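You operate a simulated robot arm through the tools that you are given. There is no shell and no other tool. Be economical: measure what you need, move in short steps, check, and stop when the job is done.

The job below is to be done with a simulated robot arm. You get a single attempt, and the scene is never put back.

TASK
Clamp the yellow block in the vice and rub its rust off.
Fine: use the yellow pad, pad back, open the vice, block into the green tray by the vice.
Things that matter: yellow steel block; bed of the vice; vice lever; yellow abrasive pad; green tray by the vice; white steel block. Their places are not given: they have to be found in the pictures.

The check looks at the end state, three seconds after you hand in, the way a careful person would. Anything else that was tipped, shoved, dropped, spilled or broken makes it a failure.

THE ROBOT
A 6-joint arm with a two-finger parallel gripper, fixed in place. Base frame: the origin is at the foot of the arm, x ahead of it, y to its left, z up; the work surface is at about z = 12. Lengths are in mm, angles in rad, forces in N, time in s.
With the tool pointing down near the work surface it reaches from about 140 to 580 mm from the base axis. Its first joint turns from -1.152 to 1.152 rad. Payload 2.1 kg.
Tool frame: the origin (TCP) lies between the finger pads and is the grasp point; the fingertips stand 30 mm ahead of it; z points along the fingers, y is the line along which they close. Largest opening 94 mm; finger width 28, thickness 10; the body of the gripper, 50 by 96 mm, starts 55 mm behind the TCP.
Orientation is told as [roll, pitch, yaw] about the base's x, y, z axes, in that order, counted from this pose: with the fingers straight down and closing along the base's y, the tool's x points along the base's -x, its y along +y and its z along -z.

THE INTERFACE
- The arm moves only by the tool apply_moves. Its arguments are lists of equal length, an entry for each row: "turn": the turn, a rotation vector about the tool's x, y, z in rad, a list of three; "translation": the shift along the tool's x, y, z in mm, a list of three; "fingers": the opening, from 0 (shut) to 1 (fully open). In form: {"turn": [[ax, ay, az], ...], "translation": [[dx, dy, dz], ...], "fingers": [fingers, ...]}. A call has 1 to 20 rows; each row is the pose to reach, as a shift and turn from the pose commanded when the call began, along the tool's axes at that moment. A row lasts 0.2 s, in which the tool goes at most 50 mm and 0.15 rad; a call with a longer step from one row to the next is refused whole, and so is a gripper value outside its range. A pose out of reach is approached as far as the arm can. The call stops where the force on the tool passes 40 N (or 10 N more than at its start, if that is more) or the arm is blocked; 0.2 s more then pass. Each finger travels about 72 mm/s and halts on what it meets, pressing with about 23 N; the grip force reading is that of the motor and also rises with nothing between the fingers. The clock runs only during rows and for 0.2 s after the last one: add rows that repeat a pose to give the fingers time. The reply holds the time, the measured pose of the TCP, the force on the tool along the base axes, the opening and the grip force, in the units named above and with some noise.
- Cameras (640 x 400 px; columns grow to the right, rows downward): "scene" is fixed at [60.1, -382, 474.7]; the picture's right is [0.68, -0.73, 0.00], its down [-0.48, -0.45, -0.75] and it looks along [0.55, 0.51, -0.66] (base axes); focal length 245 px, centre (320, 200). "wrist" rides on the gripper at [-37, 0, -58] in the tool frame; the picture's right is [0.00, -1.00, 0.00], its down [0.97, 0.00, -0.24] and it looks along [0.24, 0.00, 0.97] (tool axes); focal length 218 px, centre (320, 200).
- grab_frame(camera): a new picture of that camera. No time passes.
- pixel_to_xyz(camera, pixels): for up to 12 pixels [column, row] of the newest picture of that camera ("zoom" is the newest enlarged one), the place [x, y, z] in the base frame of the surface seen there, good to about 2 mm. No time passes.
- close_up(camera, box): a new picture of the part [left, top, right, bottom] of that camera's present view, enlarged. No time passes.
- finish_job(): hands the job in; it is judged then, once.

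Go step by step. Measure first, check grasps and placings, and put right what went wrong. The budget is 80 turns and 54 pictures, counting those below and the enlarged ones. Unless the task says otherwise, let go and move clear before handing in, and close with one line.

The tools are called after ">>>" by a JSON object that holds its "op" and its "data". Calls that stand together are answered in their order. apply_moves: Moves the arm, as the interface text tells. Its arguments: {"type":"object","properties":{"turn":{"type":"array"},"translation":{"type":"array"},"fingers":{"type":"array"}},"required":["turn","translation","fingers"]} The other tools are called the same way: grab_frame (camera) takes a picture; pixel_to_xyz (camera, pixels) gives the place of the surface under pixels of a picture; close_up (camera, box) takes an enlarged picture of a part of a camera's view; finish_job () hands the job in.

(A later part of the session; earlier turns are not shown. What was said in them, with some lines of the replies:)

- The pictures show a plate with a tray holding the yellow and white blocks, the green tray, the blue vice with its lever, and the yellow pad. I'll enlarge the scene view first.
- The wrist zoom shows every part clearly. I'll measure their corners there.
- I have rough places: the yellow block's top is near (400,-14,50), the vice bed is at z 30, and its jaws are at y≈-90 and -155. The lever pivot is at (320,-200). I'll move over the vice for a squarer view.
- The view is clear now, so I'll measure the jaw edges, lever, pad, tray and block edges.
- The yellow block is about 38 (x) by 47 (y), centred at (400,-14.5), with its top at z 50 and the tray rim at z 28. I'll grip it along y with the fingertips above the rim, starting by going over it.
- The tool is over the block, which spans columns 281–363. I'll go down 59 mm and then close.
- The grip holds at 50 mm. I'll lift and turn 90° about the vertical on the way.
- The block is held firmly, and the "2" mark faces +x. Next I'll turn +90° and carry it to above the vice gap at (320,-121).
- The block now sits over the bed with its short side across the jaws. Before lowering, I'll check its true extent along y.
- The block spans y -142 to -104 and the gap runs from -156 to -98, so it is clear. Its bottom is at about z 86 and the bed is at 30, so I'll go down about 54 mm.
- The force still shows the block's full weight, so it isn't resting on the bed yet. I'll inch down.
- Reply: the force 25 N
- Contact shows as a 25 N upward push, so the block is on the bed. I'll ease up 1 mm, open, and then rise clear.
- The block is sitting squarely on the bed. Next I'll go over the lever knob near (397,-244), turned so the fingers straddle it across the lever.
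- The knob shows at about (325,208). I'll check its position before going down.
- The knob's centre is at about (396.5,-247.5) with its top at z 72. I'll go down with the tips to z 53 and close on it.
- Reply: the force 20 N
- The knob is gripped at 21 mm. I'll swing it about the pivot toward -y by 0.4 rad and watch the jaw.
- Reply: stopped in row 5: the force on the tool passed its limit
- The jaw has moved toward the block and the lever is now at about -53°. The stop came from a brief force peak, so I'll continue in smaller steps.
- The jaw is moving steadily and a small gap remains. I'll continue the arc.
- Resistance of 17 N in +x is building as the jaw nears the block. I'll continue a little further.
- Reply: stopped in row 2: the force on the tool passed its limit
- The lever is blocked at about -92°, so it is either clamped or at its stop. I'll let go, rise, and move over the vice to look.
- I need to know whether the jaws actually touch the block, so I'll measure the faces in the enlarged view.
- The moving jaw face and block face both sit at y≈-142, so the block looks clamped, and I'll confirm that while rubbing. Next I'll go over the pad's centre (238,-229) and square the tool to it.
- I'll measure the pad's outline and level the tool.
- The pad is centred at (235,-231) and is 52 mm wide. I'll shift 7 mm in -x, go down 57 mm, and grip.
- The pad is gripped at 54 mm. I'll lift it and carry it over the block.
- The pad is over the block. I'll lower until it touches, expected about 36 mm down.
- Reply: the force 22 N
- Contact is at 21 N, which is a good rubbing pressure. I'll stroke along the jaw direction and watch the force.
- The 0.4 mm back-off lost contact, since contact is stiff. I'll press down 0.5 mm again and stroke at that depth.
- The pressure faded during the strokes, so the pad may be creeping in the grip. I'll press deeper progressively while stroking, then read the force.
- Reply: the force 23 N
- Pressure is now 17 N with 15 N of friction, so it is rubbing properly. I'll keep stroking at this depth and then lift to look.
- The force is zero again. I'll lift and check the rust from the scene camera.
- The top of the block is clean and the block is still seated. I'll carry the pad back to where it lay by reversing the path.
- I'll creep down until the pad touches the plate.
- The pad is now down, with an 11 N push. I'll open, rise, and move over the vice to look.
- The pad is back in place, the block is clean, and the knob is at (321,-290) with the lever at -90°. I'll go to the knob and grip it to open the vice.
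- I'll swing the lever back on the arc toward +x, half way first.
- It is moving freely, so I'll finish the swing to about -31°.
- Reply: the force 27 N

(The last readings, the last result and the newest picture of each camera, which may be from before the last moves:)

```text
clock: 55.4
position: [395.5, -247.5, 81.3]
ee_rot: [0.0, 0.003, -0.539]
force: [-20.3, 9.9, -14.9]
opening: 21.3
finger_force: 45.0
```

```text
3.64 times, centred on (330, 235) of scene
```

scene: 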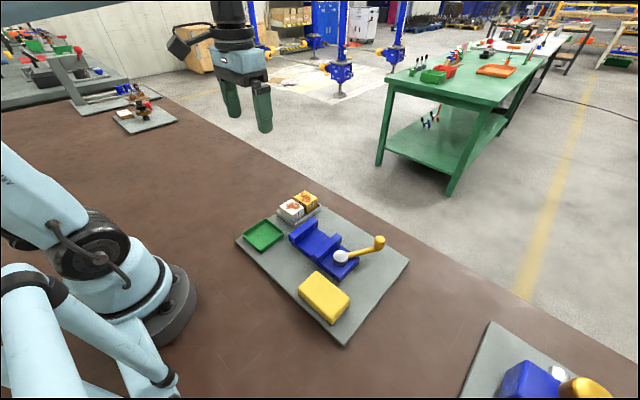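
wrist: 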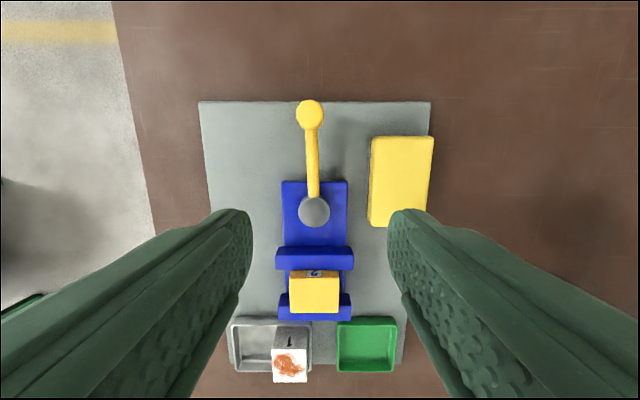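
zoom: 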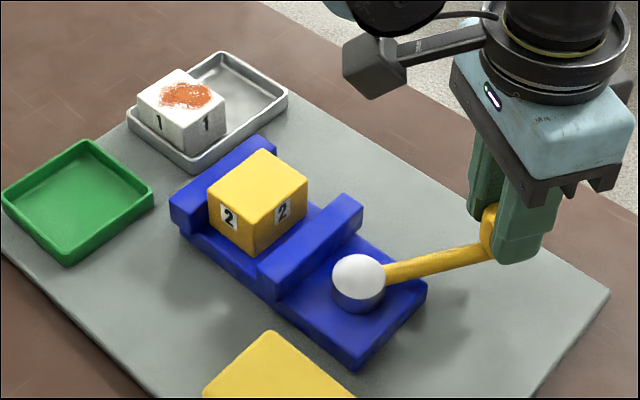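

The jaws are open and the block is resting on the bed. I'll release the knob, rise, and return over the block with the fingers along x.

>>> {"op": "apply_moves", "data": {"turn": [[0, 0, 0], [0, 0, 0], [0, 0, 0], [0, 0, 0], [0, 0, 0], [0, 0, 0.13], [0, 0, 0.26], [0, 0, 0.39], [0, 0, 0.52], [0, 0, 0.65], [0, 0, 0.78], [0, 0, 0.91], [0, 0, 1.032], [0, 0, 1.032]], "translation": [[0, 0, 0], [0, 0, 0], [0, 0, 0], [0, 0, -40], [0, 0, -80], [16, 9, -80], [32, 18, -80], [48, 27, -80], [64, 36, -80], [80, 45, -80], [96, 54, -80], [112, 62, -80], [129.7, 69.8, -80], [129.7, 69.8, -80]], "fingers": [0.3, 0.6, 0.6, 0.6, 0.6, 0.8, 0.8, 0.8, 0.8, 0.8, 0.8, 0.8, 0.8, 0.8]}}

>>> {"op": "grab_frame", "data": {"camera": "wrist"}}

```text
clock: 58.4
position: [321.9, -122.0, 161.4]
ee_rot: [0.001, -0.001, -1.573]
force: [-0.8, 0.1, 1.2]
opening: 75.2
finger_force: 0.0
```

```text
24 pictures are left
```

wrist: 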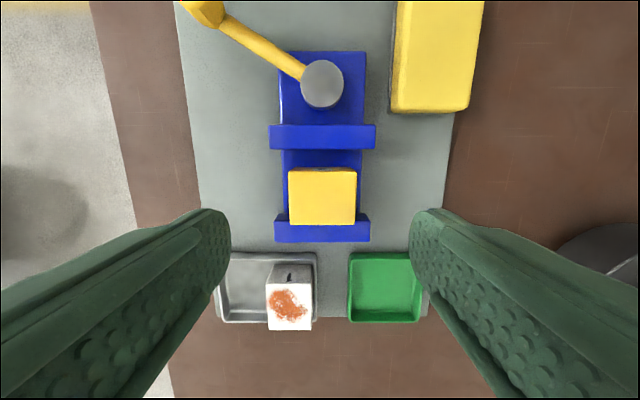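

The block is at columns 289–356, and its top is clean. I'll measure it before gripping.

>>> {"op": "pixel_to_xyz", "data": {"camera": "wrist", "pixels": [[292, 198], [354, 198], [322, 173], [322, 220], [350, 260], [418, 258], [352, 318], [385, 290]]}}

```text
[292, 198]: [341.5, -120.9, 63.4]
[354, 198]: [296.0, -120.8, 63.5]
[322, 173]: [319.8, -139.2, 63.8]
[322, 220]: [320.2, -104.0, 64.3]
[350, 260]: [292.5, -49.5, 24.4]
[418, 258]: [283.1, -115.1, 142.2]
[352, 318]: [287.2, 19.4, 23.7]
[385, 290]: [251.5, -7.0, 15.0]
```

The block's centre is at (319,-121.5). I'll go down to z≈78 and grip.

>>> {"op": "apply_moves", "data": {"turn": [[0, 0, 0], [0, 0, 0], [0, 0, 0], [0, 0, 0], [0, 0, 0], [0, 0, 0], [0, 0, 0], [0, 0, 0]], "translation": [[0, -2, 35], [0, -2, 65], [0, -2, 83], [0, -2, 83], [0, -2, 83], [0, -2, 83], [0, -2, 83], [0, -2, 83]], "fingers": [0.8, 0.8, 0.8, 0.8, 0.5, 0.3, 0.3, 0.3]}}

```text
clock: 60.2
position: [319.4, -121.3, 76.4]
ee_rot: [-0.001, -0.001, -1.573]
force: [0.3, -0.4, -0.6]
opening: 49.8
finger_force: 23.0
```

The block is held at 50 mm. I'll lift it and carry it over the green tray's centre (252,-16).

>>> {"op": "apply_moves", "data": {"turn": [[0, 0, 0], [0, 0, 0], [0, 0, 0], [0, 0, 0], [0, 0, 0], [0, 0, 0], [0, 0, 0], [0, 0, 0]], "translation": [[0, 0, -20], [0, 0, -45], [0, 0, -65], [26, -17, -65], [52, -34, -65], [78, -51, -65], [105, -67, -65], [105, -67, -65]], "fingers": [0.3, 0.3, 0.3, 0.3, 0.3, 0.3, 0.3, 0.3]}}

>>> {"op": "grab_frame", "data": {"camera": "wrist"}}

>>> {"op": "close_up", "data": {"camera": "scene", "box": [210, 160, 370, 280]}}

```text
clock: 62.0
position: [251.8, -17.5, 141.5]
ee_rot: [0.0, 0.0, -1.574]
force: [1.1, -0.2, -6.0]
opening: 49.8
finger_force: 22.4
```

```text
23 pictures are left
```

wrist: 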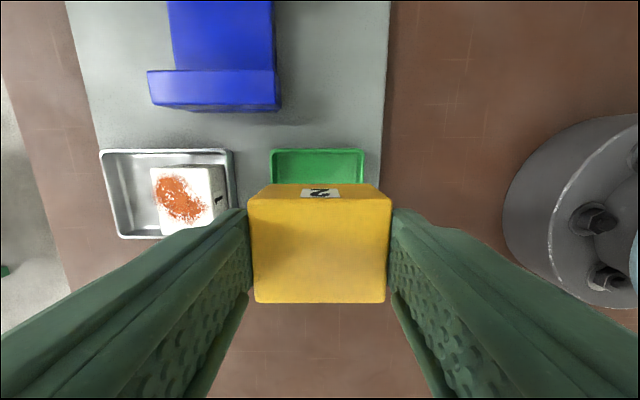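

```text
3.33 times, centred on (290, 220) of scene
```

zoom: 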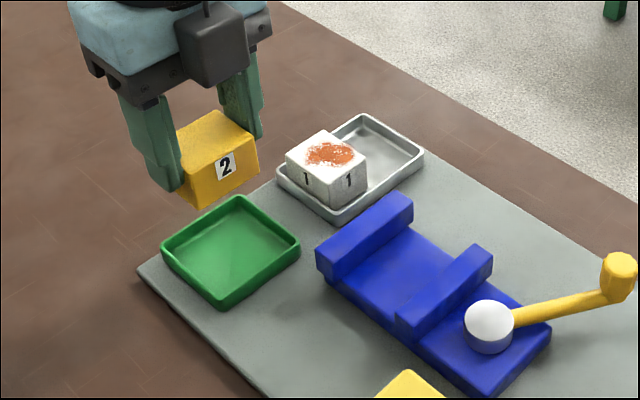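

I'll check the block's y and x extents against the tray edges before lowering.

>>> {"op": "pixel_to_xyz", "data": {"camera": "wrist", "pixels": [[272, 152], [362, 152], [318, 151], [318, 170], [318, 202], [318, 298], [256, 250], [386, 250]]}}

```text
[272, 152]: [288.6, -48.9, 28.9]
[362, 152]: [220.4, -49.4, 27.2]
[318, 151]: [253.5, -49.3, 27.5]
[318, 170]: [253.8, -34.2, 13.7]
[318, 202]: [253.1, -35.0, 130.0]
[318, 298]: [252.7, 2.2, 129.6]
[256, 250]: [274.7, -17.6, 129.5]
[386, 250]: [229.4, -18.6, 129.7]
```

The block is within 2 mm of the tray's centre, so I'll nudge it +2 mm in x and lower toward the floor at z≈15.

>>> {"op": "apply_moves", "data": {"turn": [[0, 0, 0], [0, 0, 0], [0, 0, 0], [0, 0, 0], [0, 0, 0]], "translation": [[1, 2, 25], [1, 2, 50], [1, 2, 68], [1, 2, 76], [1, 2, 78]], "fingers": [0.3, 0.3, 0.3, 0.3, 0.3]}}

```text
clock: 63.2
position: [256.3, -15.8, 63.9]
ee_rot: [-0.002, 0.001, -1.572]
force: [0.1, 0.1, -4.5]
opening: 49.7
finger_force: 23.4
```

>>> {"op": "apply_moves", "data": {"turn": [[0, 0, 0], [0, 0, 0]], "translation": [[0, 0, 1], [0, 0, 2]], "fingers": [0.3, 0.3]}}

```text
clock: 63.8
position: [255.4, -15.8, 63.0]
ee_rot: [-0.001, 0.002, -1.573]
force: [-0.1, -0.4, -4.8]
opening: 49.8
finger_force: 23.6
```

>>> {"op": "apply_moves", "data": {"turn": [[0, 0, 0], [0, 0, 0]], "translation": [[0, 0, 0.8], [0, 0, 1.6]], "fingers": [0.3, 0.3]}}

```text
clock: 64.4
position: [255.8, -16.0, 61.4]
ee_rot: [0.003, 0.001, -1.572]
force: [-0.1, -1.8, 25.9]
opening: 49.7
finger_force: 22.7
```

The block is on the tray floor, with a 26 N push. I'll ease up, open, and rise clear.

>>> {"op": "apply_moves", "data": {"turn": [[0, 0, 0], [0, 0, 0], [0, 0, 0], [0, 0, 0], [0, 0, 0], [0, 0, 0], [0, 0, 0], [0, 0, 0]], "translation": [[0, 0, -0.8], [0, 0, -0.8], [0, 0, -0.8], [0, 0, -25], [0, 0, -70], [0, 0, -115], [-45, 0, -150], [-45, 0, -150]], "fingers": [0.3, 0.72, 0.72, 0.72, 0.72, 0.72, 0.72, 0.72]}}

>>> {"op": "grab_frame", "data": {"camera": "scene"}}

>>> {"op": "close_up", "data": {"camera": "scene", "box": [220, 170, 420, 350]}}

>>> {"op": "grab_frame", "data": {"camera": "wrist"}}

```text
refused: row 7 steps farther than a row can; nothing moved
```

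```text
21 pictures are left
```

scene: 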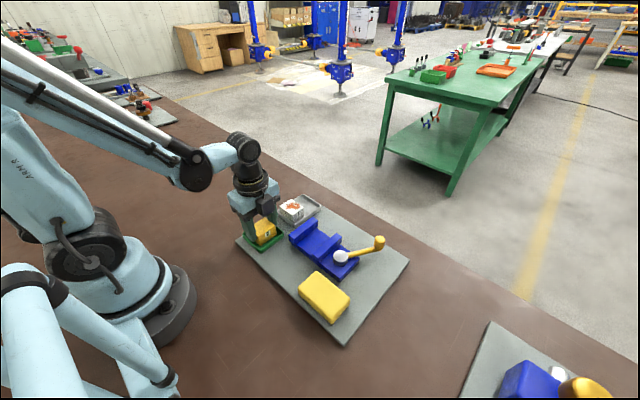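

```text
2.22 times, centred on (320, 260) of scene
```

zoom: 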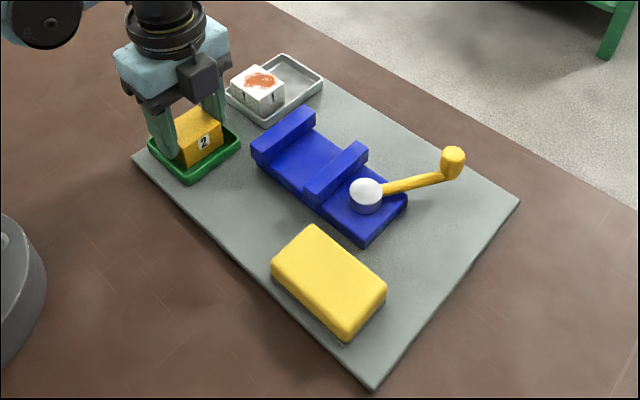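

```text
19 pictures are left
```

wrist: 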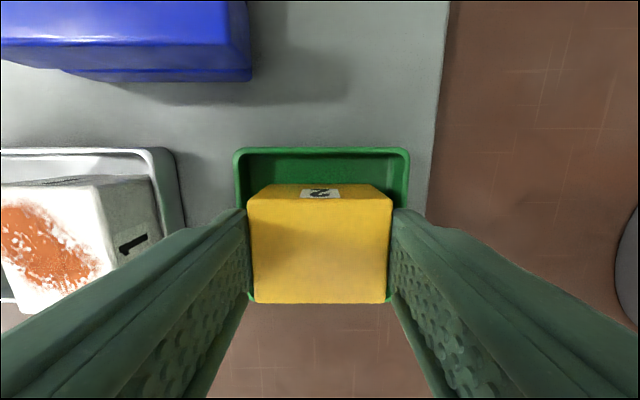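

The last call was refused because one step was too long. The block sits inside the tray, so I'll repeat the release with shorter steps.

>>> {"op": "apply_moves", "data": {"turn": [[0, 0, 0], [0, 0, 0], [0, 0, 0], [0, 0, 0], [0, 0, 0], [0, 0, 0], [0, 0, 0], [0, 0, 0], [0, 0, 0]], "translation": [[0, 0, -0.8], [0, 0, -0.8], [0, 0, -0.8], [0, 0, -25], [0, 0, -65], [0, 0, -105], [0, 0, -145], [-40, 0, -145], [-40, 0, -145]], "fingers": [0.3, 0.72, 0.72, 0.72, 0.72, 0.72, 0.72, 0.72, 0.72]}}

>>> {"op": "close_up", "data": {"camera": "scene", "box": [220, 170, 420, 350]}}

>>> {"op": "grab_frame", "data": {"camera": "wrist"}}

```text
clock: 66.4
position: [255.1, -55.8, 205.5]
ee_rot: [-0.001, 0.0, -1.573]
force: [-0.9, -0.7, 0.0]
opening: 67.7
finger_force: 0.0
```

```text
2.22 times, centred on (320, 260) of scene
```

zoom: 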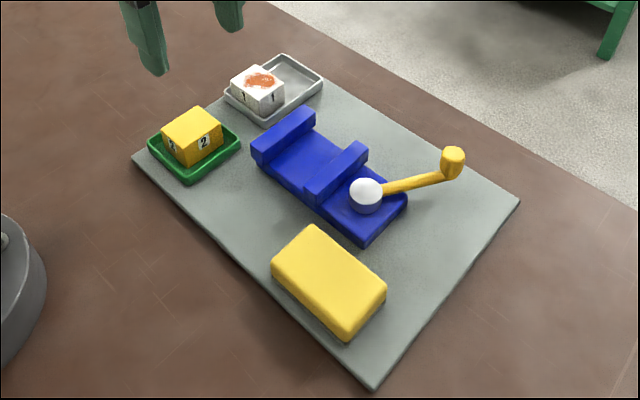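

```text
17 pictures are left
```

wrist: 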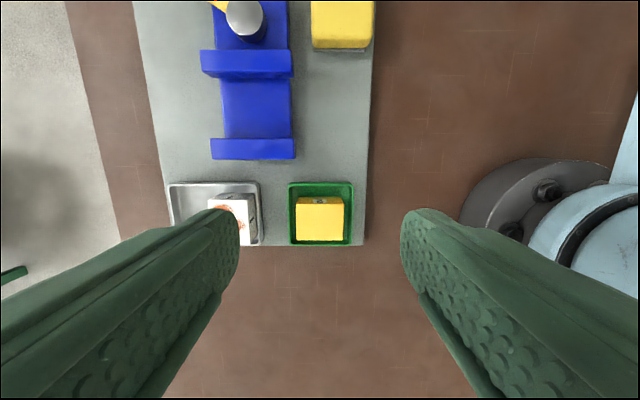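

The block is flat in the green tray, the pad is back, the vice is open and the white block hasn't moved. One close look for leftover rust on the top.

>>> {"op": "close_up", "data": {"camera": "scene", "box": [240, 195, 300, 255]}}

>>> {"op": "close_up", "data": {"camera": "wrist", "box": [280, 175, 360, 250]}}

```text
6.67 times, centred on (270, 225) of scene
```

zoom: 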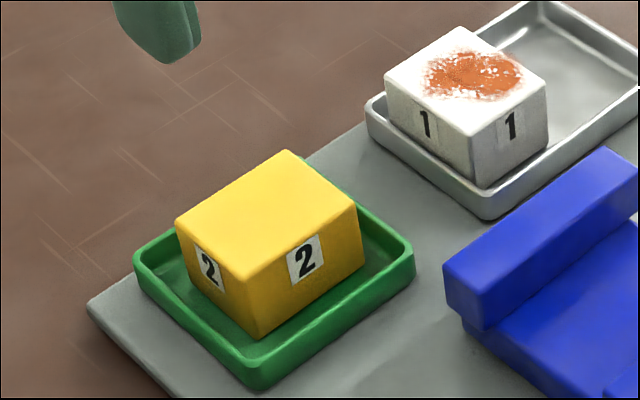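

```text
5.33 times, centred on (320, 212) of wrist
```

zoom: 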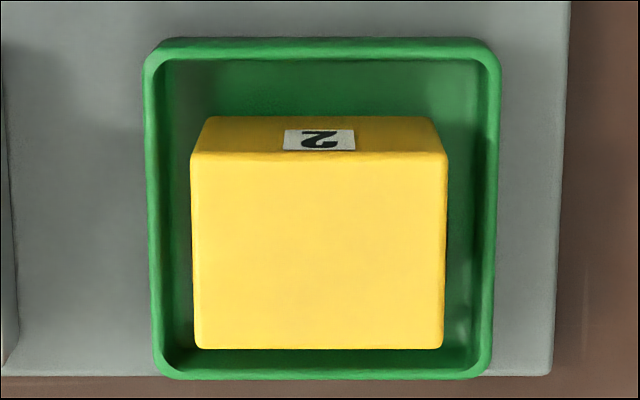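

Both enlarged views show a clean top and the block flat in the green tray, and the gripper is clear. I'm handing in.

>>> {"op": "finish_job", "data": {}}

```text
The job is handed in.
```

The yellow block was clamped, rubbed clean with the yellow pad and set in the green tray; the pad is back in its place, the vice is open, and the white block was not touched.
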